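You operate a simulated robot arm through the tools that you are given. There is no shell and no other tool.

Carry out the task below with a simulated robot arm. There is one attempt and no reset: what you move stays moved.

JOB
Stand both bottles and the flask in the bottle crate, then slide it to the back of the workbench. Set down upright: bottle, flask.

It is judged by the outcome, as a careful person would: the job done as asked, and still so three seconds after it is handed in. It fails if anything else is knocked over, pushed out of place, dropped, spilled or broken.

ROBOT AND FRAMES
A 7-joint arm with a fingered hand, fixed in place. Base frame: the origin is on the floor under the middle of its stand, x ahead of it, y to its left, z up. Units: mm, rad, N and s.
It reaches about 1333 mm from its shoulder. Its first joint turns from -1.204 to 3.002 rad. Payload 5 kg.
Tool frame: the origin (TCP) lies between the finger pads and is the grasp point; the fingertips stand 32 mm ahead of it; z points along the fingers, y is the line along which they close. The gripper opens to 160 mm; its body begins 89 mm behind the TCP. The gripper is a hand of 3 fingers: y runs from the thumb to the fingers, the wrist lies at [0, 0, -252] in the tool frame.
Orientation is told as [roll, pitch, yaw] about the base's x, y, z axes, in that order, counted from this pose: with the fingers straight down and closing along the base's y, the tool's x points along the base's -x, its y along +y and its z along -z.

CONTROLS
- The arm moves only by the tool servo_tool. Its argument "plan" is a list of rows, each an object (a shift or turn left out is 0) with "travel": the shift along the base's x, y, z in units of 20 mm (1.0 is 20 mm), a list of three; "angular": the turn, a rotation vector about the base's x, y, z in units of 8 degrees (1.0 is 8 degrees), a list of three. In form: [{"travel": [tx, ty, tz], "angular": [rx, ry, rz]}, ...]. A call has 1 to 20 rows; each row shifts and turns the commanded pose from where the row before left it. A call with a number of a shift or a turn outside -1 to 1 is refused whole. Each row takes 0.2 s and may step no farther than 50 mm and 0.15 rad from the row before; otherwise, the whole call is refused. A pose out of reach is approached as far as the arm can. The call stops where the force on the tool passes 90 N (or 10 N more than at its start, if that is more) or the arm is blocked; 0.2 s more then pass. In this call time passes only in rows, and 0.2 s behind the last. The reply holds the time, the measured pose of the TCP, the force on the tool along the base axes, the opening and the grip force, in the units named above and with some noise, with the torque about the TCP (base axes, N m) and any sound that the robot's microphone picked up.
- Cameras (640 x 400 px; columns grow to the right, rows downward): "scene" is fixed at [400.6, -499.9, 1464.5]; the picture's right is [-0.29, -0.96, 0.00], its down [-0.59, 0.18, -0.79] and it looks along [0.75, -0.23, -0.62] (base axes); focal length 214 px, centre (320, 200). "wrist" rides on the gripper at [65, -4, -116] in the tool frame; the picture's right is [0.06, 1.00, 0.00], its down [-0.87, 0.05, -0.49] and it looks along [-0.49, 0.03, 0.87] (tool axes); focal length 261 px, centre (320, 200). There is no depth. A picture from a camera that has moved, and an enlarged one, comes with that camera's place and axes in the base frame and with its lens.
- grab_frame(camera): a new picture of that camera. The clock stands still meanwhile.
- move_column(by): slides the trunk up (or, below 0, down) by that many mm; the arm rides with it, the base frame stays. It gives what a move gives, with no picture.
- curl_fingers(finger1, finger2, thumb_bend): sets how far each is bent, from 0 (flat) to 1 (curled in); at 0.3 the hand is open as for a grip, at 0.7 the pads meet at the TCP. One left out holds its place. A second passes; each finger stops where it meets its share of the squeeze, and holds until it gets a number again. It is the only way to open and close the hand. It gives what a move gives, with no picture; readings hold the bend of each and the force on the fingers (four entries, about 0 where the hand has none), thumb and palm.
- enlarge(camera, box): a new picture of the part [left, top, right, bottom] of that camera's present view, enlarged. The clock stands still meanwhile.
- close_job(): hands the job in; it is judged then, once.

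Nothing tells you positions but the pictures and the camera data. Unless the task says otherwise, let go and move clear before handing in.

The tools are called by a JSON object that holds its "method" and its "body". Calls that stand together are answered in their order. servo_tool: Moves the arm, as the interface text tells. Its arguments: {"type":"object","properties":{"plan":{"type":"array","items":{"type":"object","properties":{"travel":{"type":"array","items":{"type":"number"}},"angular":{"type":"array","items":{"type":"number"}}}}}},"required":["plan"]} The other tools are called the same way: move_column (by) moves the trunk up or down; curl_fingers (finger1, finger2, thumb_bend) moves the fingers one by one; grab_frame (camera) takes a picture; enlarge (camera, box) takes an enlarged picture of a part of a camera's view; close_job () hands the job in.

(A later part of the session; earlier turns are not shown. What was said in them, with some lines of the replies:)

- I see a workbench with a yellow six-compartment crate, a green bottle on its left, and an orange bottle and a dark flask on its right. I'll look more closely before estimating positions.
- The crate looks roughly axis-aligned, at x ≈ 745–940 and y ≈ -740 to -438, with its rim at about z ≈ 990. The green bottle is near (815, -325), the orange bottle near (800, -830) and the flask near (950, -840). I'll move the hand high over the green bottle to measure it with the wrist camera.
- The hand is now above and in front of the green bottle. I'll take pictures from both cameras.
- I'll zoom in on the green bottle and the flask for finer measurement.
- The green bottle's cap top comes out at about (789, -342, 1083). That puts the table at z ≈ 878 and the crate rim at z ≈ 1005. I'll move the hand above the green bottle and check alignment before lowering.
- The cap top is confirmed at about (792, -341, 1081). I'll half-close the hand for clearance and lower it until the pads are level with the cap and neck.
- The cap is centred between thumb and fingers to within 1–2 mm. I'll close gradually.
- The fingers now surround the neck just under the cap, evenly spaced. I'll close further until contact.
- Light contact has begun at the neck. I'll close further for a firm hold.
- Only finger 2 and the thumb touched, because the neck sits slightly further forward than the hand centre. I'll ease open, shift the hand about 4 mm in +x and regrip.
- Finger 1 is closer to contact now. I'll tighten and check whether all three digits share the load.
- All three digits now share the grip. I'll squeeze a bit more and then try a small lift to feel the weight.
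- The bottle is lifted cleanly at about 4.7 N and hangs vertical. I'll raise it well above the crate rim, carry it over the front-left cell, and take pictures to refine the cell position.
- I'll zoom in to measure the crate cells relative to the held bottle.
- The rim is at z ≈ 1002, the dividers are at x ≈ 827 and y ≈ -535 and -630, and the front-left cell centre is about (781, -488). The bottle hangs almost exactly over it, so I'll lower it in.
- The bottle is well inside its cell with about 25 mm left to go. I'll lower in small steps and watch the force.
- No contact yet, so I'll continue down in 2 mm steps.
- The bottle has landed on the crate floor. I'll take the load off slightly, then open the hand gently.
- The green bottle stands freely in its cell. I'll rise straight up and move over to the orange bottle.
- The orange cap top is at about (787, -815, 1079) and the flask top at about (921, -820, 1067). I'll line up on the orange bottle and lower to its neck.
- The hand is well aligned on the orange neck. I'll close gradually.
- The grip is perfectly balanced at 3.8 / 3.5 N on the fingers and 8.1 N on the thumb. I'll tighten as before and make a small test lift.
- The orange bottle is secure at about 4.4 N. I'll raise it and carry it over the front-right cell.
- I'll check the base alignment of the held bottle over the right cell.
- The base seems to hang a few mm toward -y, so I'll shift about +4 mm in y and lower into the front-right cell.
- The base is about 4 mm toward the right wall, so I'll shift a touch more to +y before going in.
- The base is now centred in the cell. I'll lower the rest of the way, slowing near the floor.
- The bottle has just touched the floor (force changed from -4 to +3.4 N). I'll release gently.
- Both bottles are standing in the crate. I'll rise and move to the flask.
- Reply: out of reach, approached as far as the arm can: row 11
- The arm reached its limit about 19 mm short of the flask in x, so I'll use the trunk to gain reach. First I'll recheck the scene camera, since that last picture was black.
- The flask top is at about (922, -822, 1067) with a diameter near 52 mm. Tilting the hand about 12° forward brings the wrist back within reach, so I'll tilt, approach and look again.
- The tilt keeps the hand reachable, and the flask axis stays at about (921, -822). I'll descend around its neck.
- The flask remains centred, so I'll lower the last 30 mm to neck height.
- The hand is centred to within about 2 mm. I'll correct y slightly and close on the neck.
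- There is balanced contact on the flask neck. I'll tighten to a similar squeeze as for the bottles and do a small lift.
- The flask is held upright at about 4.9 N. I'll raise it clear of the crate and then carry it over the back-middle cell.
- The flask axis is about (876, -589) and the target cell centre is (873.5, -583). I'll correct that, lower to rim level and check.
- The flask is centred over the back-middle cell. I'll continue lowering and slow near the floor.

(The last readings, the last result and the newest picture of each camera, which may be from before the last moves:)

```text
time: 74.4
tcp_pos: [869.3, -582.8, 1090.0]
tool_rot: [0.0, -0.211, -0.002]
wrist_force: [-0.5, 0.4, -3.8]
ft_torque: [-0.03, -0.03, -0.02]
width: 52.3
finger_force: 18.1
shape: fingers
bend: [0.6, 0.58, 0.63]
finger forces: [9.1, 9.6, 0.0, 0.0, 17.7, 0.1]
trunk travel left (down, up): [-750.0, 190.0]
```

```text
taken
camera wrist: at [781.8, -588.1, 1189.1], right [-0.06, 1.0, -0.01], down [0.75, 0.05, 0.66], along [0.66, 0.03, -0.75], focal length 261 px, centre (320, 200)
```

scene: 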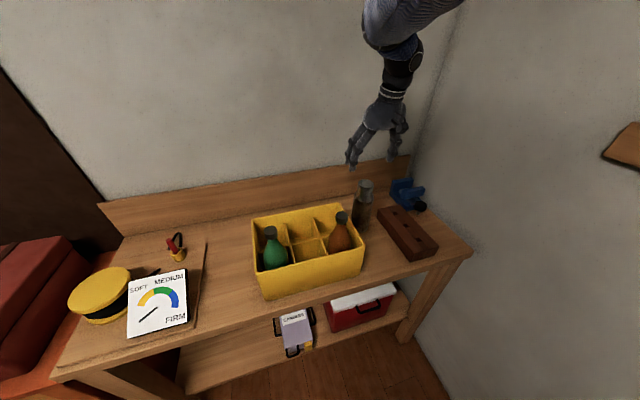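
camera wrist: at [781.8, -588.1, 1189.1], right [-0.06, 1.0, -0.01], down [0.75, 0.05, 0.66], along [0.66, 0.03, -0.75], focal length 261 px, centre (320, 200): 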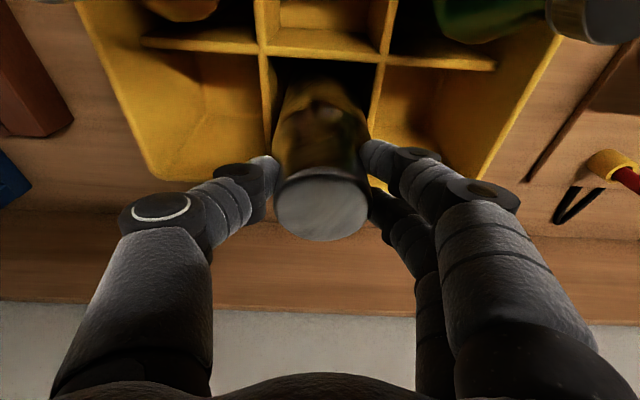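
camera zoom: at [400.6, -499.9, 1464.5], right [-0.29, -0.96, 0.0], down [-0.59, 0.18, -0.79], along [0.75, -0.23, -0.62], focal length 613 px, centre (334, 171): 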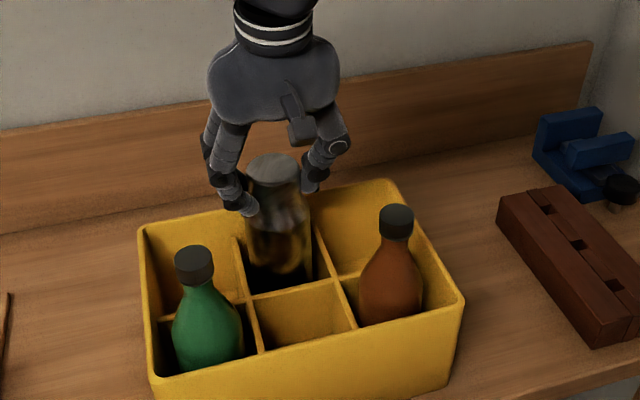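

{"method": "servo_tool", "body": {"plan": [{"travel": [0, 0, -0.2]}, {"travel": [0, 0, -0.2]}, {"travel": [0, 0, -0.15]}]}}

{"method": "servo_tool", "body": {"plan": [{"travel": [0, 0, -0.1]}]}}

{"method": "servo_tool", "body": {"plan": [{"travel": [0, 0, -0.1]}]}}

{"method": "servo_tool", "body": {"plan": [{"travel": [0, 0, -0.1]}]}}

```text
time: 75.2
tcp_pos: [869.5, -583.7, 1079.5]
tool_rot: [0.0, -0.209, 0.0]
wrist_force: [1.2, 1.3, -3.6]
ft_torque: [0.02, 0.03, 0.01]
width: 52.0
finger_force: 17.5
shape: fingers
bend: [0.6, 0.58, 0.63]
finger forces: [9.0, 9.5, 0.0, 0.1, 17.7, 0.0]
trunk travel left (down, up): [-750.0, 190.0]
```

```text
time: 75.6
tcp_pos: [869.3, -584.1, 1077.9]
tool_rot: [0.001, -0.21, 0.0]
wrist_force: [0.1, 0.3, -4.1]
ft_torque: [-0.01, 0.04, -0.01]
width: 52.1
finger_force: 18.0
shape: fingers
bend: [0.6, 0.58, 0.63]
finger forces: [8.9, 9.5, 0.0, 0.0, 17.7, 0.0]
trunk travel left (down, up): [-750.0, 190.0]
```

```text
time: 76.0
tcp_pos: [870.7, -584.0, 1077.2]
tool_rot: [0.001, -0.211, -0.001]
wrist_force: [0.1, 0.0, -3.6]
ft_torque: [0.01, 0.0, -0.01]
width: 51.9
finger_force: 18.8
shape: fingers
bend: [0.6, 0.58, 0.63]
finger forces: [9.0, 9.5, 0.0, 0.1, 17.6, 0.0]
trunk travel left (down, up): [-750.0, 190.0]
```

```text
time: 76.4
tcp_pos: [869.8, -584.0, 1075.4]
tool_rot: [0.001, -0.21, 0.0]
wrist_force: [0.9, 0.4, -3.5]
ft_torque: [0.0, 0.02, -0.02]
width: 52.1
finger_force: 18.3
shape: fingers
bend: [0.6, 0.58, 0.63]
finger forces: [9.0, 9.5, 0.0, 0.0, 17.7, 0.0]
trunk travel left (down, up): [-750.0, 190.0]
```

{"method": "servo_tool", "body": {"plan": [{"travel": [0, 0, -0.1]}]}}

{"method": "servo_tool", "body": {"plan": [{"travel": [0, 0, -0.08]}]}}

```text
time: 76.8
tcp_pos: [870.2, -583.8, 1072.8]
tool_rot: [-0.001, -0.21, 0.0]
wrist_force: [-0.5, 0.1, -3.2]
ft_torque: [-0.03, 0.06, 0.01]
width: 51.9
finger_force: 18.5
shape: fingers
bend: [0.6, 0.58, 0.63]
finger forces: [9.0, 9.5, 0.1, 0.1, 17.8, 0.0]
trunk travel left (down, up): [-750.0, 190.0]
```

```text
time: 77.2
tcp_pos: [869.4, -582.7, 1072.7]
tool_rot: [-0.002, -0.208, 0.001]
wrist_force: [1.4, -1.5, 3.3]
ft_torque: [-0.01, 0.01, 0.02]
width: 51.9
finger_force: 17.7
shape: fingers
bend: [0.6, 0.58, 0.63]
finger forces: [9.0, 9.3, 0.0, 0.1, 18.7, 0.0]
trunk travel left (down, up): [-750.0, 190.0]
```

The flask is resting on the crate floor. I'll release it gently.

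{"method": "curl_fingers", "body": {"finger1": 0.6, "finger2": 0.6, "thumb_bend": 0.6}}

{"method": "curl_fingers", "body": {"finger1": 0.54, "finger2": 0.54, "thumb_bend": 0.54}}

{"method": "curl_fingers", "body": {"finger1": 0.47, "finger2": 0.47, "thumb_bend": 0.47}}

{"method": "enlarge", "body": {"camera": "scene", "box": [250, 140, 380, 280]}}

{"method": "grab_frame", "body": {"camera": "wrist"}}

```text
time: 78.2
tcp_pos: [870.7, -582.4, 1072.7]
tool_rot: [0.0, -0.208, 0.001]
wrist_force: [0.8, -2.2, 6.2]
ft_torque: [-0.08, -0.06, -0.02]
width: 54.4
finger_force: 4.9
shape: fingers
bend: [0.59, 0.58, 0.59]
finger forces: [1.7, 2.9, 0.0, 0.1, 5.1, 0.0]
trunk travel left (down, up): [-750.0, 190.0]
```

```text
time: 79.2
tcp_pos: [869.6, -583.4, 1072.1]
tool_rot: [0.001, -0.209, 0.001]
wrist_force: [-0.2, -0.1, -0.1]
ft_torque: [0.0, -0.02, 0.02]
width: 70.4
finger_force: 0.0
shape: fingers
bend: [0.54, 0.54, 0.54]
finger forces: [0.1, 0.0, 0.1, 0.0, 0.1, 0.0]
trunk travel left (down, up): [-750.0, 190.0]
```

```text
time: 80.2
tcp_pos: [870.0, -582.1, 1073.1]
tool_rot: [0.001, -0.21, 0.0]
wrist_force: [0.5, -0.4, 0.1]
ft_torque: [0.0, -0.05, 0.0]
width: 98.9
finger_force: 0.2
shape: fingers
bend: [0.47, 0.47, 0.47]
finger forces: [0.0, 0.0, 0.0, 0.0, 0.0, 0.0]
trunk travel left (down, up): [-750.0, 190.0]
```

```text
2.86 times, centred on (315, 210) of scene
camera zoom: at [400.6, -499.9, 1464.5], right [-0.29, -0.96, 0.0], down [-0.59, 0.18, -0.79], along [0.75, -0.23, -0.62], focal length 613 px, centre (334, 171)
```

zoom: 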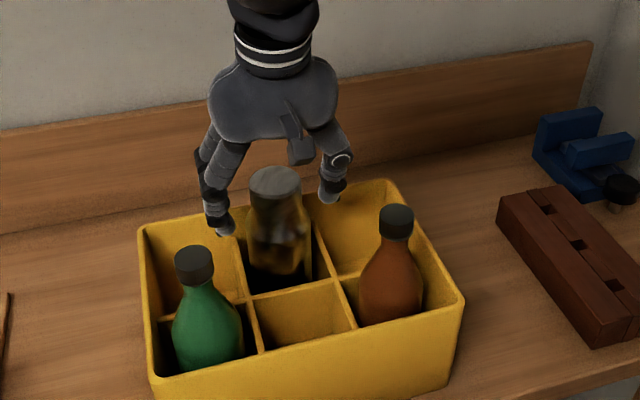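

```text
taken
camera wrist: at [781.7, -586.6, 1170.9], right [-0.06, 1.0, -0.01], down [0.75, 0.05, 0.66], along [0.66, 0.03, -0.75], focal length 261 px, centre (320, 200)
```

wrist: 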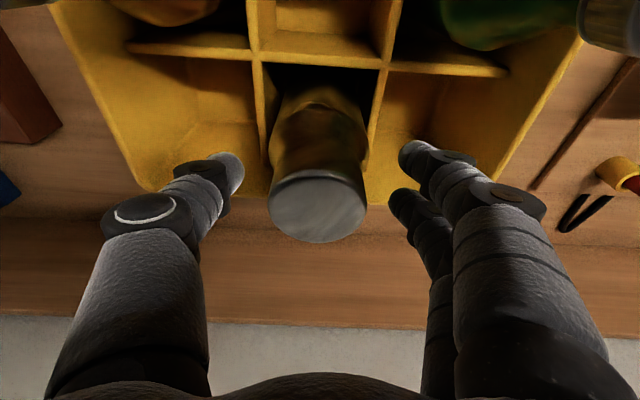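

All three items are standing in the crate. I'll rise straight up clear of the flask and then inspect everything.

{"method": "servo_tool", "body": {"plan": [{"travel": [0, 0, 0.3]}, {"travel": [0, 0, 0.7]}, {"travel": [0, 0, 0.9]}, {"travel": [0, 0, 0.9]}, {"travel": [0, 0, 0.9]}, {"travel": [0, 0, 0.9]}, {"travel": [0, 0, 0.9]}, {"travel": [0, 0, 0.9]}, {"travel": [0, 0, 0.9]}, {"travel": [0, 0, 0.5]}]}}

{"method": "servo_tool", "body": {"plan": [{"travel": [-1, 0, 0]}, {"travel": [-1, 0, 0]}, {"travel": [-1, 0, 0]}, {"travel": [-1, 0, 0]}, {"travel": [-1, 0, 0]}, {"travel": [-1, 0, 0]}, {"travel": [-1, 0, 0]}, {"travel": [-1, 0, 0]}, {"travel": [-1, 0, 0]}, {"travel": [-1, 0, 0]}, {"travel": [-1, 0, 0]}, {"travel": [-0.5, 0, 0]}]}}

{"method": "grab_frame", "body": {"camera": "wrist"}}

{"method": "grab_frame", "body": {"camera": "scene"}}

```text
time: 82.4
tcp_pos: [869.0, -583.8, 1229.2]
tool_rot: [0.002, -0.209, 0.001]
wrist_force: [0.0, 0.4, 0.0]
ft_torque: [0.0, 0.01, 0.02]
width: 98.9
finger_force: 0.2
shape: fingers
bend: [0.47, 0.47, 0.47]
finger forces: [0.0, 0.0, 0.0, 0.0, 0.1, 0.0]
trunk travel left (down, up): [-750.0, 190.0]
```

```text
time: 85.0
tcp_pos: [637.8, -582.2, 1228.2]
tool_rot: [0.0, -0.21, 0.001]
wrist_force: [0.1, 0.2, -0.8]
ft_torque: [0.0, -0.02, 0.0]
width: 99.0
finger_force: 0.0
shape: fingers
bend: [0.47, 0.47, 0.47]
finger forces: [0.0, 0.0, 0.0, 0.1, 0.0, 0.1]
trunk travel left (down, up): [-750.0, 190.0]
```

```text
taken
camera wrist: at [550.3, -586.2, 1326.7], right [-0.06, 1.0, -0.01], down [0.75, 0.05, 0.66], along [0.66, 0.03, -0.75], focal length 261 px, centre (320, 200)
```

wrist: 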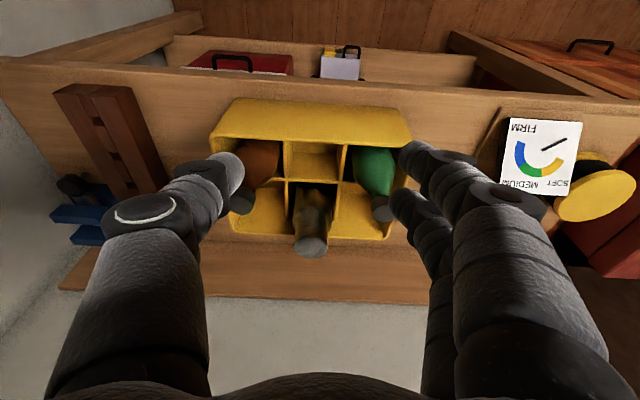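

```text
taken
```

scene: 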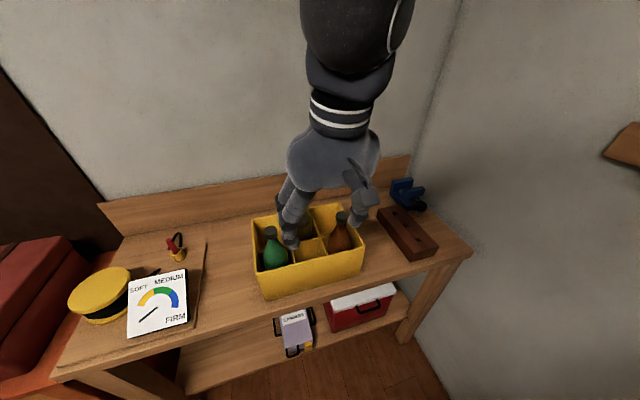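

I'll look at the back of the bench to locate the backboard, and at the crate from both cameras.

{"method": "enlarge", "body": {"camera": "wrist", "box": [200, 80, 440, 310]}}

{"method": "enlarge", "body": {"camera": "scene", "box": [180, 150, 440, 310]}}

```text
1.74 times, centred on (320, 195) of wrist
camera zoom: at [550.3, -586.2, 1326.7], right [-0.06, 1.0, -0.01], down [0.75, 0.05, 0.66], along [0.66, 0.03, -0.75], focal length 453 px, centre (320, 209)
```

zoom: 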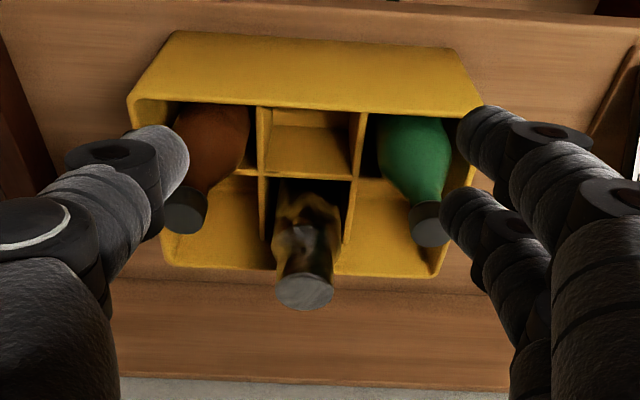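

```text
2.46 times, centred on (310, 230) of scene
camera zoom: at [400.6, -499.9, 1464.5], right [-0.29, -0.96, 0.0], down [-0.59, 0.18, -0.79], along [0.75, -0.23, -0.62], focal length 528 px, centre (345, 126)
```

zoom: 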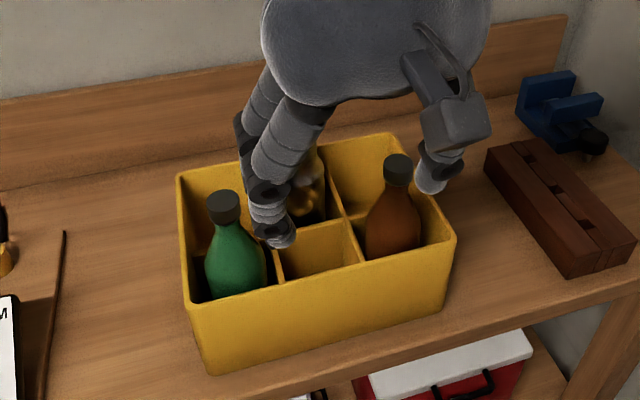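

The backboard face is at about x ≈ 1105, so the crate can slide about 180 mm. I'll open the hand wide so thumb and fingers push at two points, tilt it further forward, and yaw about 5° so both touch the front wall together. Then I'll lower it in front of the crate.

{"method": "curl_fingers", "body": {"finger1": 0.35, "finger2": 0.35, "thumb_bend": 0.35}}

{"method": "servo_tool", "body": {"plan": [{"angular": [0, -0.5, 0]}, {"angular": [0, -0.5, 0]}, {"angular": [0, 0, 0.35]}, {"angular": [0, 0, 0.35]}, {"travel": [0, 0, -0.6]}, {"travel": [0, 0, -0.9]}, {"travel": [0, 0, -0.9]}, {"travel": [0, 0, -0.9]}, {"travel": [0, 0, -0.9]}, {"travel": [0, 0, -0.9]}, {"travel": [0, 0, -0.9]}]}}

{"method": "grab_frame", "body": {"camera": "scene"}}

{"method": "grab_frame", "body": {"camera": "wrist"}}

```text
time: 86.0
tcp_pos: [637.9, -583.0, 1227.9]
tool_rot: [0.0, -0.211, -0.002]
wrist_force: [-0.1, 0.4, 0.7]
ft_torque: [0.0, 0.02, -0.02]
width: 147.8
finger_force: 0.1
shape: fingers
bend: [0.35, 0.35, 0.35]
finger forces: [0.0, 0.1, 0.0, 0.1, 0.1, 0.1]
trunk travel left (down, up): [-750.0, 190.0]
```

```text
time: 88.4
tcp_pos: [640.3, -581.7, 1109.1]
tool_rot: [0.0, -0.349, 0.096]
wrist_force: [-1.2, 0.4, 0.9]
ft_torque: [0.06, -0.02, 0.03]
width: 147.9
finger_force: 0.0
shape: fingers
bend: [0.35, 0.35, 0.35]
finger forces: [0.1, 0.0, 0.0, 0.0, 0.0, 0.0]
trunk travel left (down, up): [-750.0, 190.0]
```

```text
taken
```

scene: 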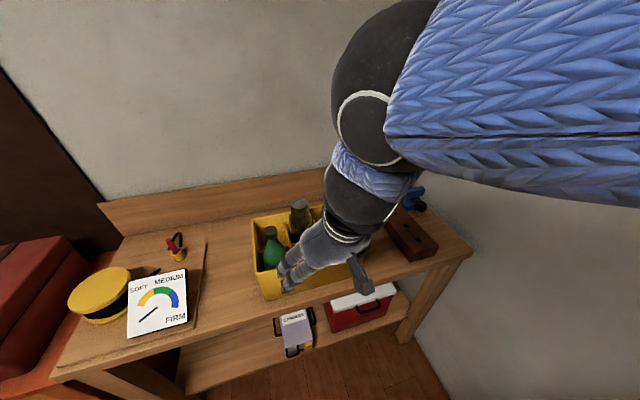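

```text
taken
camera wrist: at [538.8, -596.4, 1193.5], right [-0.15, 0.99, -0.02], down [0.64, 0.12, 0.76], along [0.75, 0.1, -0.65], focal length 261 px, centre (320, 200)
```

wrist: 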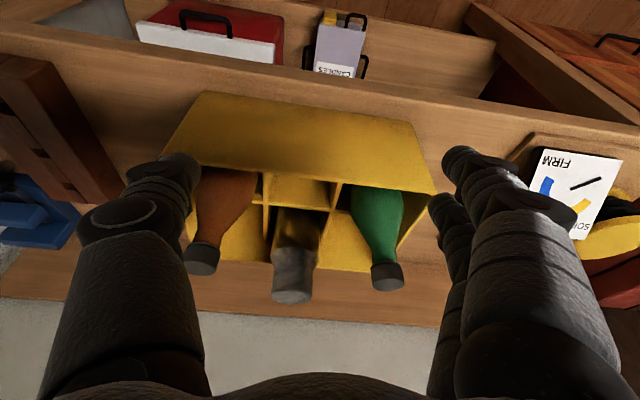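

The hand is properly oriented in front of the crate. I'll continue lowering to about mid-wall height.

{"method": "servo_tool", "body": {"plan": [{"travel": [0, 0, -0.9]}, {"travel": [0, 0, -0.9]}, {"travel": [0, 0, -0.9]}, {"travel": [0, 0, -0.9]}, {"travel": [0, 0, -0.9]}, {"travel": [0, 0, -0.9]}, {"travel": [0, 0, -0.9]}, {"travel": [0, 0, -0.7]}]}}

{"method": "grab_frame", "body": {"camera": "scene"}}

{"method": "grab_frame", "body": {"camera": "wrist"}}

```text
time: 90.2
tcp_pos: [639.2, -584.8, 968.0]
tool_rot: [0.003, -0.347, 0.097]
wrist_force: [0.5, -0.1, -0.3]
ft_torque: [0.0, 0.0, 0.01]
width: 147.8
finger_force: 0.0
shape: fingers
bend: [0.35, 0.35, 0.35]
finger forces: [0.0, 0.1, 0.0, 0.0, 0.1, 0.0]
trunk travel left (down, up): [-750.0, 190.0]
```

```text
taken
```

scene: 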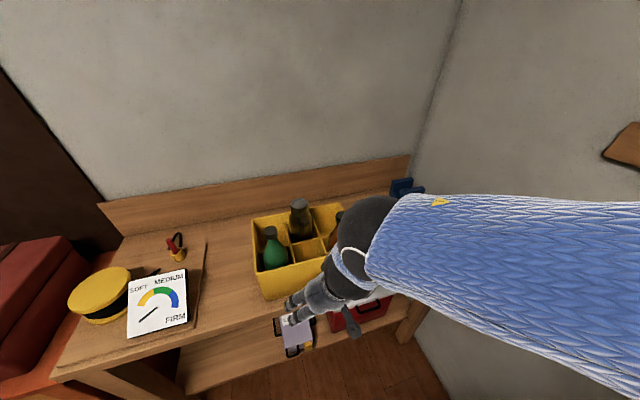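

```text
taken
camera wrist: at [538.8, -597.4, 1052.7], right [-0.16, 0.99, -0.02], down [0.64, 0.12, 0.76], along [0.75, 0.1, -0.65], focal length 261 px, centre (320, 200)
```

wrist: 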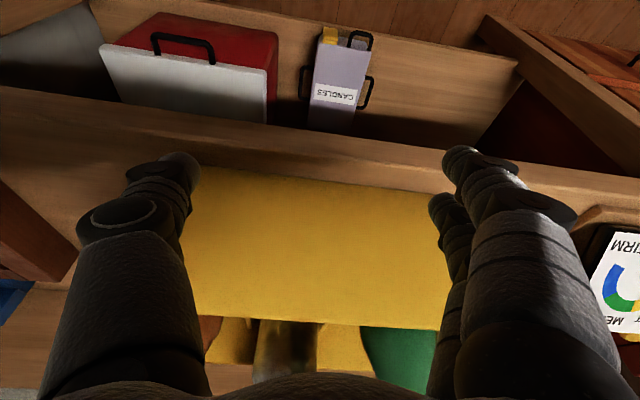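

The hand is in place in front of the crate with both sides ready. I'll advance slowly until it touches the front wall.

{"method": "servo_tool", "body": {"plan": [{"travel": [0.5, 0, 0]}, {"travel": [0.5, 0, 0]}, {"travel": [0.5, 0, 0]}]}}

{"method": "servo_tool", "body": {"plan": [{"travel": [0.25, 0, 0]}, {"travel": [0.25, 0, 0]}]}}

{"method": "grab_frame", "body": {"camera": "wrist"}}

{"method": "enlarge", "body": {"camera": "scene", "box": [220, 180, 400, 340]}}

```text
time: 91.0
tcp_pos: [669.0, -583.7, 968.8]
tool_rot: [0.0, -0.349, 0.099]
wrist_force: [-0.1, -0.3, 0.2]
ft_torque: [-0.02, 0.01, -0.02]
width: 148.1
finger_force: 0.1
shape: fingers
bend: [0.35, 0.35, 0.35]
finger forces: [0.0, 0.0, 0.0, 0.0, 0.0, 0.0]
trunk travel left (down, up): [-750.0, 190.0]
```

```text
time: 91.6
tcp_pos: [678.8, -583.0, 968.8]
tool_rot: [0.001, -0.348, 0.098]
wrist_force: [-0.1, -0.1, 0.0]
ft_torque: [-0.02, 0.0, 0.01]
width: 147.8
finger_force: 0.0
shape: fingers
bend: [0.35, 0.35, 0.35]
finger forces: [0.1, 0.0, 0.0, 0.0, 0.0, 0.0]
trunk travel left (down, up): [-750.0, 190.0]
```

```text
taken
camera wrist: at [578.6, -596.4, 1052.9], right [-0.16, 0.99, -0.02], down [0.64, 0.12, 0.76], along [0.75, 0.1, -0.65], focal length 261 px, centre (320, 200)
```

wrist: 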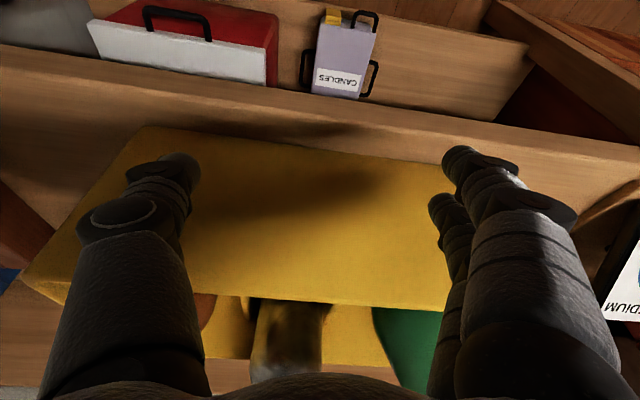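

```text
2.50 times, centred on (310, 260) of scene
camera zoom: at [400.6, -499.9, 1464.5], right [-0.29, -0.96, 0.0], down [-0.59, 0.18, -0.79], along [0.75, -0.23, -0.62], focal length 536 px, centre (345, 50)
```

zoom: 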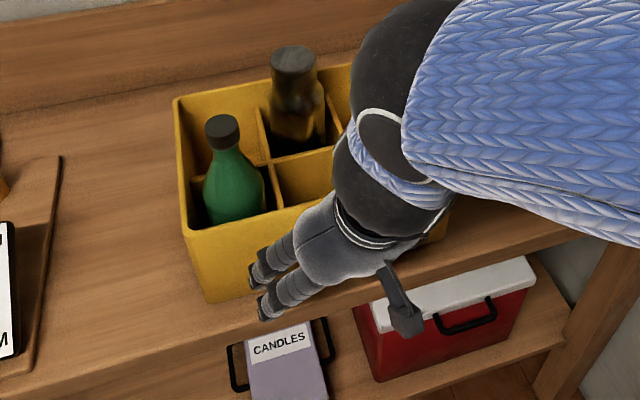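

{"method": "servo_tool", "body": {"plan": [{"travel": [0.2, 0, 0]}, {"travel": [0.2, 0, 0]}]}}

{"method": "servo_tool", "body": {"plan": [{"travel": [0.2, 0, 0]}, {"travel": [0.2, 0, 0]}]}}

{"method": "servo_tool", "body": {"plan": [{"travel": [0.2, 0, 0]}, {"travel": [0.2, 0, 0]}]}}

```text
time: 92.2
tcp_pos: [687.1, -583.3, 968.7]
tool_rot: [0.0, -0.349, 0.097]
wrist_force: [-0.7, -0.6, 0.1]
ft_torque: [-0.01, -0.02, 0.03]
width: 147.7
finger_force: 0.1
shape: fingers
bend: [0.35, 0.35, 0.35]
finger forces: [0.1, 0.1, 0.0, 0.1, 0.0, 0.1]
trunk travel left (down, up): [-750.0, 190.0]
```

```text
time: 92.8
tcp_pos: [694.7, -583.1, 968.6]
tool_rot: [0.001, -0.348, 0.097]
wrist_force: [0.1, -0.2, -0.4]
ft_torque: [-0.02, 0.01, -0.01]
width: 147.8
finger_force: 0.0
shape: fingers
bend: [0.35, 0.35, 0.35]
finger forces: [0.0, 0.0, 0.0, 0.1, 0.0, 0.1]
trunk travel left (down, up): [-750.0, 190.0]
```

```text
time: 93.4
tcp_pos: [702.4, -583.2, 967.0]
tool_rot: [0.001, -0.347, 0.095]
wrist_force: [-7.4, 0.3, 0.3]
ft_torque: [-0.05, 0.2, -0.62]
width: 147.9
finger_force: 3.8
shape: fingers
bend: [0.35, 0.35, 0.35]
finger forces: [0.0, 0.0, 0.0, 0.0, 7.7, 0.0]
trunk travel left (down, up): [-750.0, 190.0]
```

The thumb touched first (7 N at the thumb side). I'll trim the yaw back a little so the fingers come into contact as well.

{"method": "servo_tool", "body": {"plan": [{"angular": [0, 0, -0.2]}]}}

{"method": "enlarge", "body": {"camera": "scene", "box": [220, 180, 400, 340]}}

{"method": "grab_frame", "body": {"camera": "wrist"}}

```text
time: 93.8
tcp_pos: [702.2, -583.1, 968.2]
tool_rot: [-0.001, -0.348, 0.07]
wrist_force: [-6.1, -0.8, -0.6]
ft_torque: [-0.1, 0.09, 0.44]
width: 147.9
finger_force: 2.4
shape: fingers
bend: [0.35, 0.35, 0.35]
finger forces: [0.0, 5.1, 0.0, 0.1, 0.0, 0.0]
trunk travel left (down, up): [-750.0, 190.0]
```

```text
2.50 times, centred on (310, 260) of scene
camera zoom: at [400.6, -499.9, 1464.5], right [-0.29, -0.96, 0.0], down [-0.59, 0.18, -0.79], along [0.75, -0.23, -0.62], focal length 536 px, centre (345, 50)
```

zoom: 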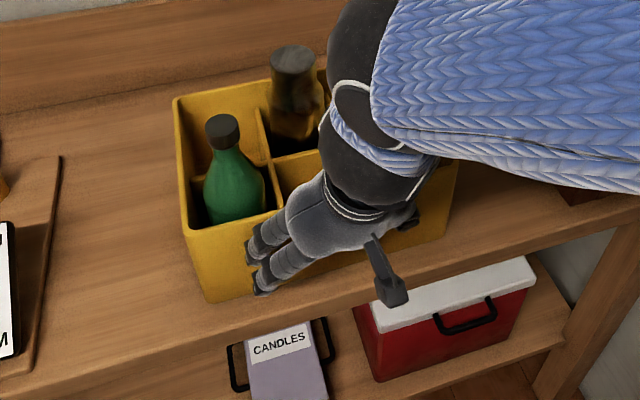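

```text
taken
camera wrist: at [601.9, -593.6, 1053.6], right [-0.13, 0.99, -0.02], down [0.64, 0.1, 0.76], along [0.75, 0.08, -0.65], focal length 261 px, centre (320, 200)
```

wrist: 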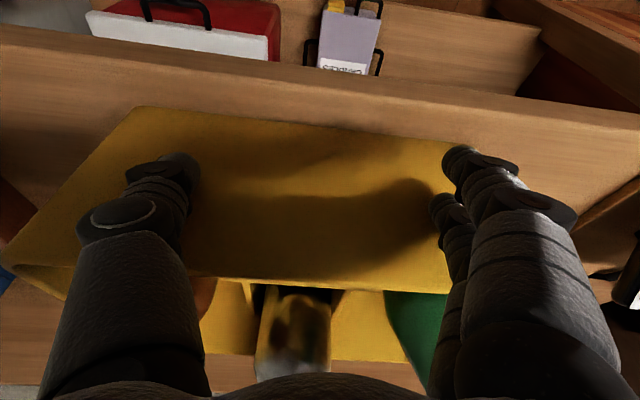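

Now only finger 2 touches, so the balance lies in between. I'll set the yaw midway and start pushing.

{"method": "servo_tool", "body": {"plan": [{"travel": [0.1, 0, 0], "angular": [0, 0, 0.1]}]}}

{"method": "servo_tool", "body": {"plan": [{"travel": [0.2, 0, 0]}, {"travel": [0.2, 0, 0]}]}}

```text
time: 94.2
tcp_pos: [704.0, -583.6, 967.8]
tool_rot: [-0.001, -0.349, 0.081]
wrist_force: [-7.4, -0.9, -0.1]
ft_torque: [0.04, 0.27, -0.32]
width: 148.0
finger_force: 3.5
shape: fingers
bend: [0.35, 0.35, 0.35]
finger forces: [0.1, 2.0, 0.0, 0.0, 5.2, 0.0]
trunk travel left (down, up): [-750.0, 190.0]
```

```text
time: 94.8
tcp_pos: [713.3, -583.8, 968.6]
tool_rot: [0.001, -0.349, 0.083]
wrist_force: [-5.9, -0.5, 0.7]
ft_torque: [-0.02, 0.21, -0.09]
width: 148.0
finger_force: 2.3
shape: fingers
bend: [0.35, 0.35, 0.35]
finger forces: [0.0, 2.5, 0.0, 0.0, 3.0, 0.0]
trunk travel left (down, up): [-750.0, 190.0]
```

The push is balanced at 2.5 N on the fingers and 3.0 N on the thumb, and the crate slides with about 6 N. I'll continue pushing slowly and check partway.

{"method": "servo_tool", "body": {"plan": [{"travel": [0.3, 0, 0]}, {"travel": [0.4, 0, 0]}, {"travel": [0.4, 0, 0]}, {"travel": [0.4, 0, 0]}, {"travel": [0.4, 0, 0]}, {"travel": [0.4, 0, 0]}, {"travel": [0.4, 0, 0]}, {"travel": [0.3, 0, 0]}]}}

{"method": "grab_frame", "body": {"camera": "scene"}}

{"method": "grab_frame", "body": {"camera": "wrist"}}

```text
time: 96.6
tcp_pos: [773.0, -582.4, 967.3]
tool_rot: [-0.001, -0.35, 0.083]
wrist_force: [-7.6, -1.2, 3.7]
ft_torque: [0.07, 0.07, 0.05]
width: 148.1
finger_force: 3.6
shape: fingers
bend: [0.35, 0.35, 0.35]
finger forces: [0.1, 4.0, 0.0, 0.1, 3.5, 0.1]
trunk travel left (down, up): [-750.0, 190.0]
```

```text
taken
```

scene: 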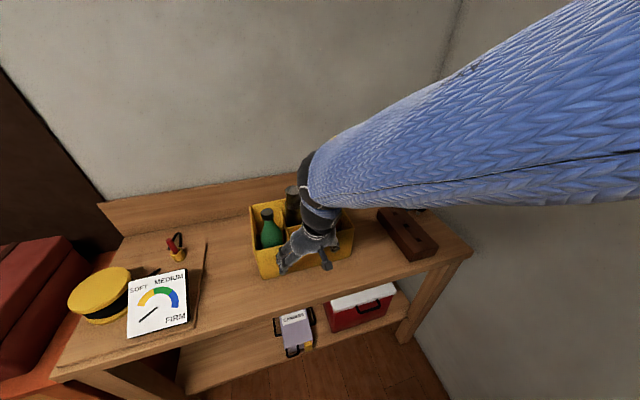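

```text
taken
camera wrist: at [673.5, -594.8, 1053.2], right [-0.14, 0.99, -0.02], down [0.64, 0.11, 0.76], along [0.75, 0.09, -0.65], focal length 261 px, centre (320, 200)
```

wrist: 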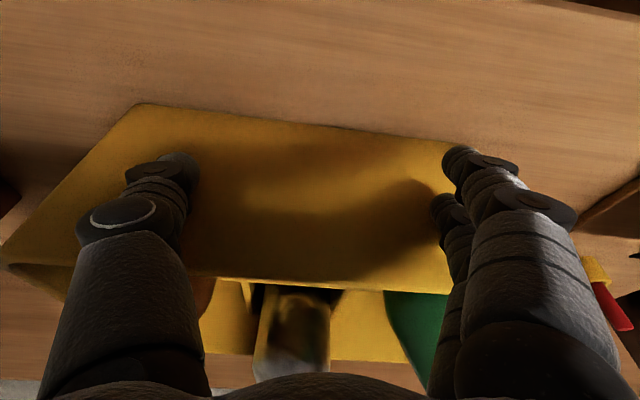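

The crate is sliding straight. I'll continue, slowing before the backboard.

{"method": "servo_tool", "body": {"plan": [{"travel": [0.3, 0, 0]}, {"travel": [0.4, 0, 0]}, {"travel": [0.4, 0, 0]}, {"travel": [0.4, 0, 0]}, {"travel": [0.4, 0, 0]}, {"travel": [0.4, 0, 0]}, {"travel": [0.4, 0, 0]}, {"travel": [0.4, 0, 0]}, {"travel": [0.4, 0, 0]}, {"travel": [0.4, 0, 0]}, {"travel": [0.2, 0, 0]}]}}

{"method": "enlarge", "body": {"camera": "scene", "box": [200, 150, 400, 300]}}

{"method": "grab_frame", "body": {"camera": "wrist"}}

```text
time: 99.0
tcp_pos: [856.5, -581.4, 970.0]
tool_rot: [0.0, -0.348, 0.083]
wrist_force: [-7.2, 1.0, -0.1]
ft_torque: [0.03, 0.18, 0.07]
width: 147.6
finger_force: 3.9
shape: fingers
bend: [0.35, 0.35, 0.35]
finger forces: [0.0, 3.8, 0.1, 0.0, 3.4, 0.0]
trunk travel left (down, up): [-750.0, 190.0]
```

```text
2.67 times, centred on (300, 225) of scene
camera zoom: at [400.6, -499.9, 1464.5], right [-0.29, -0.96, 0.0], down [-0.59, 0.18, -0.79], along [0.75, -0.23, -0.62], focal length 572 px, centre (373, 133)
```

zoom: 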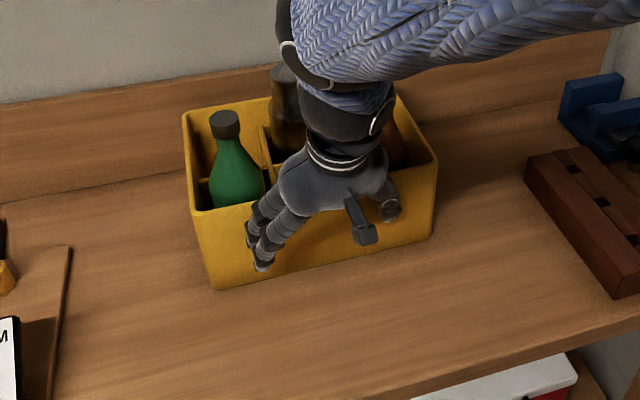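

```text
taken
camera wrist: at [755.1, -595.3, 1053.8], right [-0.14, 0.99, -0.02], down [0.64, 0.11, 0.76], along [0.75, 0.09, -0.65], focal length 261 px, centre (320, 200)
```

wrist: 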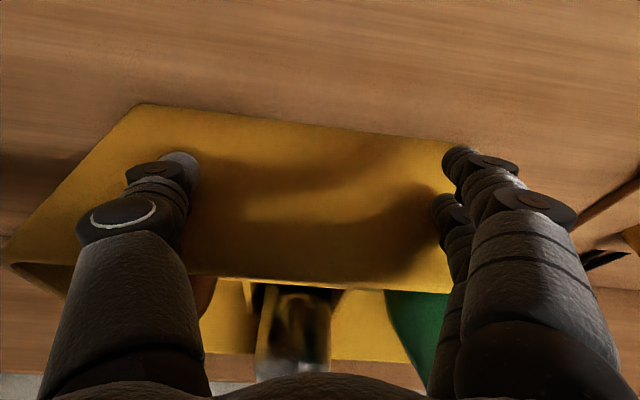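

About 25–30 mm is left to the backboard. I'll push in small steps, watching for the force to rise.

{"method": "servo_tool", "body": {"plan": [{"travel": [0.2, 0, 0]}, {"travel": [0.2, 0, 0]}, {"travel": [0.2, 0, 0]}]}}

{"method": "servo_tool", "body": {"plan": [{"travel": [0.15, 0, 0]}, {"travel": [0.15, 0, 0]}]}}

{"method": "enlarge", "body": {"camera": "scene", "box": [200, 150, 400, 300]}}

```text
time: 99.8
tcp_pos: [868.1, -581.8, 968.9]
tool_rot: [0.0, -0.349, 0.083]
wrist_force: [-8.4, 0.6, 0.8]
ft_torque: [-0.02, 0.18, -0.01]
width: 148.2
finger_force: 4.3
shape: fingers
bend: [0.35, 0.35, 0.35]
finger forces: [0.1, 4.1, 0.0, 0.0, 4.1, 0.0]
trunk travel left (down, up): [-750.0, 190.0]
```

```text
time: 100.4
tcp_pos: [874.6, -582.1, 968.6]
tool_rot: [-0.001, -0.349, 0.084]
wrist_force: [-6.5, 0.0, 0.5]
ft_torque: [-0.01, 0.17, 0.02]
width: 147.9
finger_force: 3.4
shape: fingers
bend: [0.35, 0.35, 0.35]
finger forces: [0.1, 3.6, 0.1, 0.0, 3.3, 0.1]
trunk travel left (down, up): [-750.0, 190.0]
```

```text
2.67 times, centred on (300, 225) of scene
camera zoom: at [400.6, -499.9, 1464.5], right [-0.29, -0.96, 0.0], down [-0.59, 0.18, -0.79], along [0.75, -0.23, -0.62], focal length 572 px, centre (373, 133)
```

zoom: 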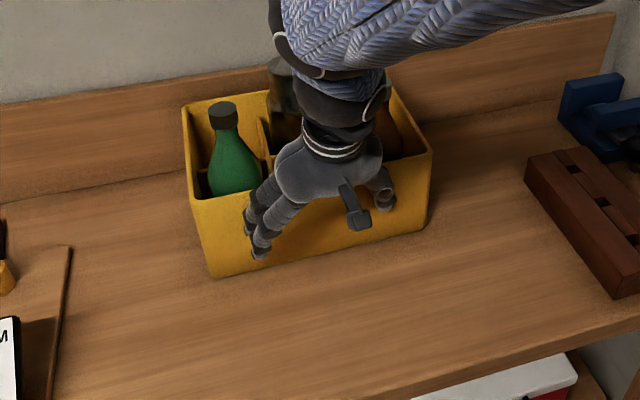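

{"method": "servo_tool", "body": {"plan": [{"travel": [0.15, 0, 0]}]}}

{"method": "servo_tool", "body": {"plan": [{"travel": [0.15, 0, 0]}]}}

{"method": "servo_tool", "body": {"plan": [{"travel": [0.15, 0, 0]}]}}

```text
time: 100.8
tcp_pos: [878.7, -583.4, 968.1]
tool_rot: [-0.002, -0.35, 0.085]
wrist_force: [-7.0, -0.7, 0.1]
ft_torque: [-0.02, 0.15, 0.06]
width: 148.1
finger_force: 3.6
shape: fingers
bend: [0.35, 0.35, 0.35]
finger forces: [0.0, 3.7, 0.0, 0.0, 3.2, 0.0]
trunk travel left (down, up): [-750.0, 190.0]
```

```text
time: 101.2
tcp_pos: [880.6, -582.7, 968.1]
tool_rot: [0.001, -0.348, 0.083]
wrist_force: [-7.7, -0.8, 0.6]
ft_torque: [0.01, 0.18, -0.02]
width: 148.2
finger_force: 3.7
shape: fingers
bend: [0.35, 0.35, 0.35]
finger forces: [0.0, 4.0, 0.1, 0.0, 3.8, 0.1]
trunk travel left (down, up): [-750.0, 190.0]
```

```text
time: 101.6
tcp_pos: [884.5, -583.0, 969.4]
tool_rot: [0.0, -0.349, 0.083]
wrist_force: [-7.1, 0.3, 0.3]
ft_torque: [-0.04, 0.17, 0.02]
width: 148.3
finger_force: 3.6
shape: fingers
bend: [0.35, 0.35, 0.35]
finger forces: [0.0, 3.7, 0.0, 0.0, 3.3, 0.0]
trunk travel left (down, up): [-750.0, 190.0]
```

{"method": "servo_tool", "body": {"plan": [{"travel": [0.15, 0, 0]}]}}

{"method": "servo_tool", "body": {"plan": [{"travel": [0.12, 0, 0]}]}}

{"method": "servo_tool", "body": {"plan": [{"travel": [0.12, 0, 0]}]}}

{"method": "enlarge", "body": {"camera": "scene", "box": [230, 150, 380, 270]}}

```text
time: 102.0
tcp_pos: [886.3, -583.8, 968.8]
tool_rot: [-0.001, -0.348, 0.084]
wrist_force: [-7.7, 0.1, 0.6]
ft_torque: [-0.01, 0.16, -0.01]
width: 148.4
finger_force: 4.0
shape: fingers
bend: [0.35, 0.35, 0.35]
finger forces: [0.0, 3.9, 0.0, 0.0, 3.7, 0.1]
trunk travel left (down, up): [-750.0, 190.0]
```

```text
time: 102.4
tcp_pos: [888.7, -584.6, 968.5]
tool_rot: [-0.001, -0.35, 0.082]
wrist_force: [-7.4, -0.6, 0.7]
ft_torque: [0.04, 0.17, -0.01]
width: 148.3
finger_force: 3.7
shape: fingers
bend: [0.35, 0.35, 0.35]
finger forces: [0.0, 4.1, 0.1, 0.1, 3.8, 0.1]
trunk travel left (down, up): [-750.0, 190.0]
```

```text
time: 102.8
tcp_pos: [890.6, -583.6, 968.3]
tool_rot: [0.001, -0.351, 0.083]
wrist_force: [-8.6, -1.2, 1.5]
ft_torque: [0.07, 0.18, -0.01]
width: 148.2
finger_force: 4.0
shape: fingers
bend: [0.35, 0.35, 0.35]
finger forces: [0.1, 4.2, 0.0, 0.0, 4.2, 0.0]
trunk travel left (down, up): [-750.0, 190.0]
```

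```text
3.33 times, centred on (305, 210) of scene
camera zoom: at [400.6, -499.9, 1464.5], right [-0.29, -0.96, 0.0], down [-0.59, 0.18, -0.79], along [0.75, -0.23, -0.62], focal length 715 px, centre (370, 167)
```

zoom: 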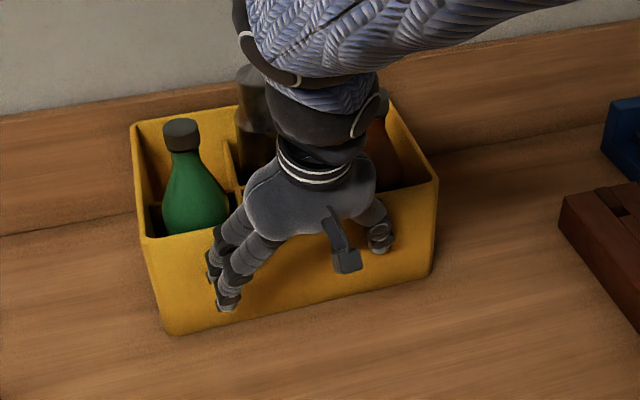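

{"method": "servo_tool", "body": {"plan": [{"travel": [0.12, 0, 0]}]}}

{"method": "servo_tool", "body": {"plan": [{"travel": [0.12, 0, 0]}]}}

{"method": "servo_tool", "body": {"plan": [{"travel": [0.12, 0, 0]}]}}

```text
time: 103.2
tcp_pos: [893.4, -582.6, 968.0]
tool_rot: [0.0, -0.35, 0.085]
wrist_force: [-7.4, -1.5, 0.2]
ft_torque: [0.05, 0.13, -0.03]
width: 148.3
finger_force: 3.0
shape: fingers
bend: [0.35, 0.35, 0.35]
finger forces: [0.0, 3.8, 0.0, 0.0, 3.6, 0.0]
trunk travel left (down, up): [-750.0, 190.0]
```

```text
time: 103.6
tcp_pos: [894.0, -581.9, 968.4]
tool_rot: [-0.001, -0.349, 0.084]
wrist_force: [-8.4, -0.7, 1.2]
ft_torque: [0.0, 0.19, -0.07]
width: 148.5
finger_force: 4.3
shape: fingers
bend: [0.35, 0.35, 0.35]
finger forces: [0.0, 3.9, 0.0, 0.0, 4.2, 0.0]
trunk travel left (down, up): [-750.0, 190.0]
```

```text
time: 104.0
tcp_pos: [895.9, -582.9, 968.1]
tool_rot: [0.001, -0.347, 0.084]
wrist_force: [-12.8, 0.4, 0.7]
ft_torque: [0.0, 0.28, -0.33]
width: 147.9
finger_force: 6.6
shape: fingers
bend: [0.35, 0.34, 0.35]
finger forces: [0.0, 4.5, 0.0, 0.0, 8.2, 0.1]
trunk travel left (down, up): [-750.0, 190.0]
```

The force jumped to 13 N, so the crate has reached the backboard. I'll back straight off and rise clear.

{"method": "servo_tool", "body": {"plan": [{"travel": [-0.3, 0, 0]}, {"travel": [-0.8, 0, 0]}, {"travel": [-1, 0, 0]}, {"travel": [-1, 0, 0]}, {"travel": [-1, 0, 0]}, {"travel": [-1, 0, 0]}, {"travel": [-1, 0, 0]}, {"travel": [-1, 0, 0]}, {"travel": [-1, 0, 0]}, {"travel": [-1, 0, 0.5]}, {"travel": [-1, 0, 1]}, {"travel": [-1, 0, 1]}, {"travel": [-1, 0, 1]}, {"travel": [0, 0, 1]}, {"travel": [0, 0, 1]}, {"travel": [0, 0, 1]}, {"travel": [0, 0, 1]}, {"travel": [0, 0, 1]}, {"travel": [0, 0, 1]}, {"travel": [0, 0, 1]}]}}

{"method": "grab_frame", "body": {"camera": "wrist"}}

{"method": "grab_frame", "body": {"camera": "scene"}}

```text
time: 108.2
tcp_pos: [655.3, -582.7, 1179.1]
tool_rot: [0.0, -0.349, 0.084]
wrist_force: [0.8, 0.5, -0.2]
ft_torque: [-0.02, 0.02, -0.01]
width: 148.1
finger_force: 0.1
shape: fingers
bend: [0.35, 0.35, 0.35]
finger forces: [0.0, 0.1, 0.1, 0.0, 0.1, 0.1]
trunk travel left (down, up): [-750.0, 190.0]
```

```text
taken
camera wrist: at [555.5, -595.2, 1264.2], right [-0.14, 0.99, -0.02], down [0.64, 0.11, 0.76], along [0.75, 0.09, -0.65], focal length 261 px, centre (320, 200)
```

wrist: 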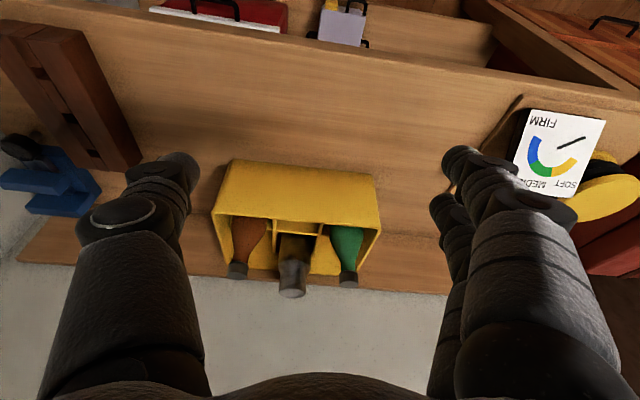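

```text
taken
```

scene: 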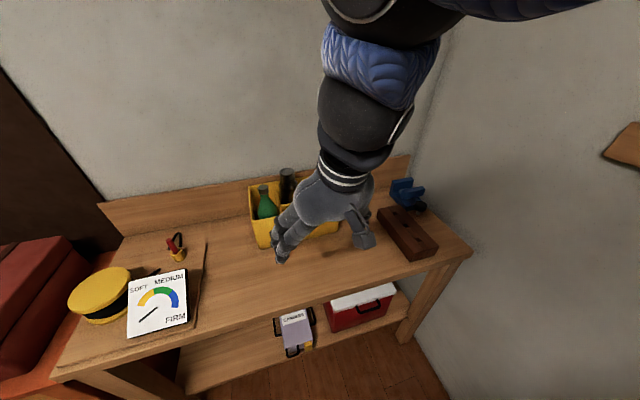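

The crate sits at the back with all three items inside. I'll restore the hand orientation and move it away for a clear final look.

{"method": "servo_tool", "body": {"plan": [{"travel": [-1, 0, 0.3], "angular": [0, 0, -0.35]}, {"travel": [-1, 0, 0.3], "angular": [0, 0, -0.25]}, {"travel": [-1, 0, 0.3], "angular": [0, 0.5, 0]}, {"travel": [-1, -0.4, 0.3], "angular": [0, 0.5, 0]}, {"travel": [-1, -0.4, 0.3], "angular": [0, 0.5, 0]}, {"travel": [-1, -0.4, 0], "angular": [0, 0.5, 0]}, {"travel": [-1, -0.4, 0], "angular": [0, 0.5, 0]}, {"travel": [-1, -0.4, 0]}, {"travel": [-1, -0.4, 0]}, {"travel": [-0.5, -0.5, 0]}, {"travel": [0, -0.5, 0]}]}}

{"method": "grab_frame", "body": {"camera": "scene"}}

{"method": "enlarge", "body": {"camera": "scene", "box": [220, 150, 400, 280]}}

{"method": "grab_frame", "body": {"camera": "wrist"}}

```text
time: 110.6
tcp_pos: [467.4, -652.3, 1207.3]
tool_rot: [0.0, 0.0, -0.002]
wrist_force: [0.1, -0.1, -0.7]
ft_torque: [0.03, 0.0, 0.03]
width: 148.0
finger_force: 0.1
shape: fingers
bend: [0.35, 0.35, 0.35]
finger forces: [0.0, 0.0, 0.1, 0.0, 0.1, 0.0]
trunk travel left (down, up): [-750.0, 190.0]
```

```text
taken
```

scene: 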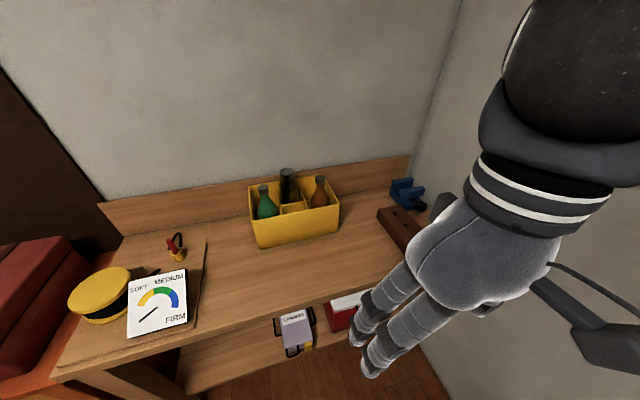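

```text
3.08 times, centred on (310, 215) of scene
camera zoom: at [400.6, -499.9, 1464.5], right [-0.29, -0.96, 0.0], down [-0.59, 0.18, -0.79], along [0.75, -0.23, -0.62], focal length 660 px, centre (351, 154)
```

zoom: 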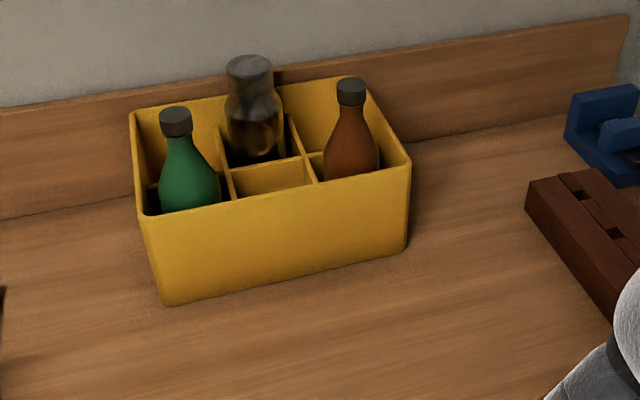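

```text
taken
camera wrist: at [400.9, -655.5, 1323.3], right [-0.06, 1.0, 0.0], down [0.87, 0.05, 0.49], along [0.49, 0.03, -0.87], focal length 261 px, centre (320, 200)
```

wrist: 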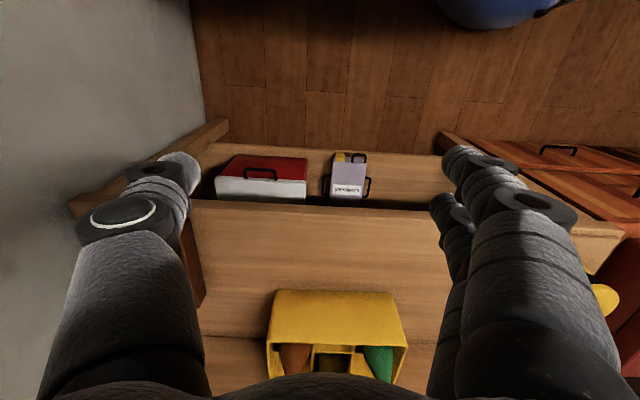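

The crate is flush against the backboard with the green bottle, orange bottle and flask all standing upright inside. Everything else is where it was and the hand is clear, so I'm handing in.

{"method": "close_job", "body": {}}

```text
The job is handed in.
```

Both bottles and the flask are standing upright in the crate, and the crate is pushed back against the bench's backboard. The job is handed in.

- **In the crate:** the green bottle is in the front-left cell, the orange bottle in the front-right, and the flask in the back-middle.
- **The slide:** I pushed the crate about 190 mm with a steady force of about 7 N. I stopped when the force rose to about 13 N, the sign that it had reached the backboard. The right rear corner touched first, so the left side may sit a millimetre or two off.
- **Everything else:** in the final pictures nothing else on the bench looked moved or knocked over, and I saw no spill. The arm is back near its starting position, clear of the bench.
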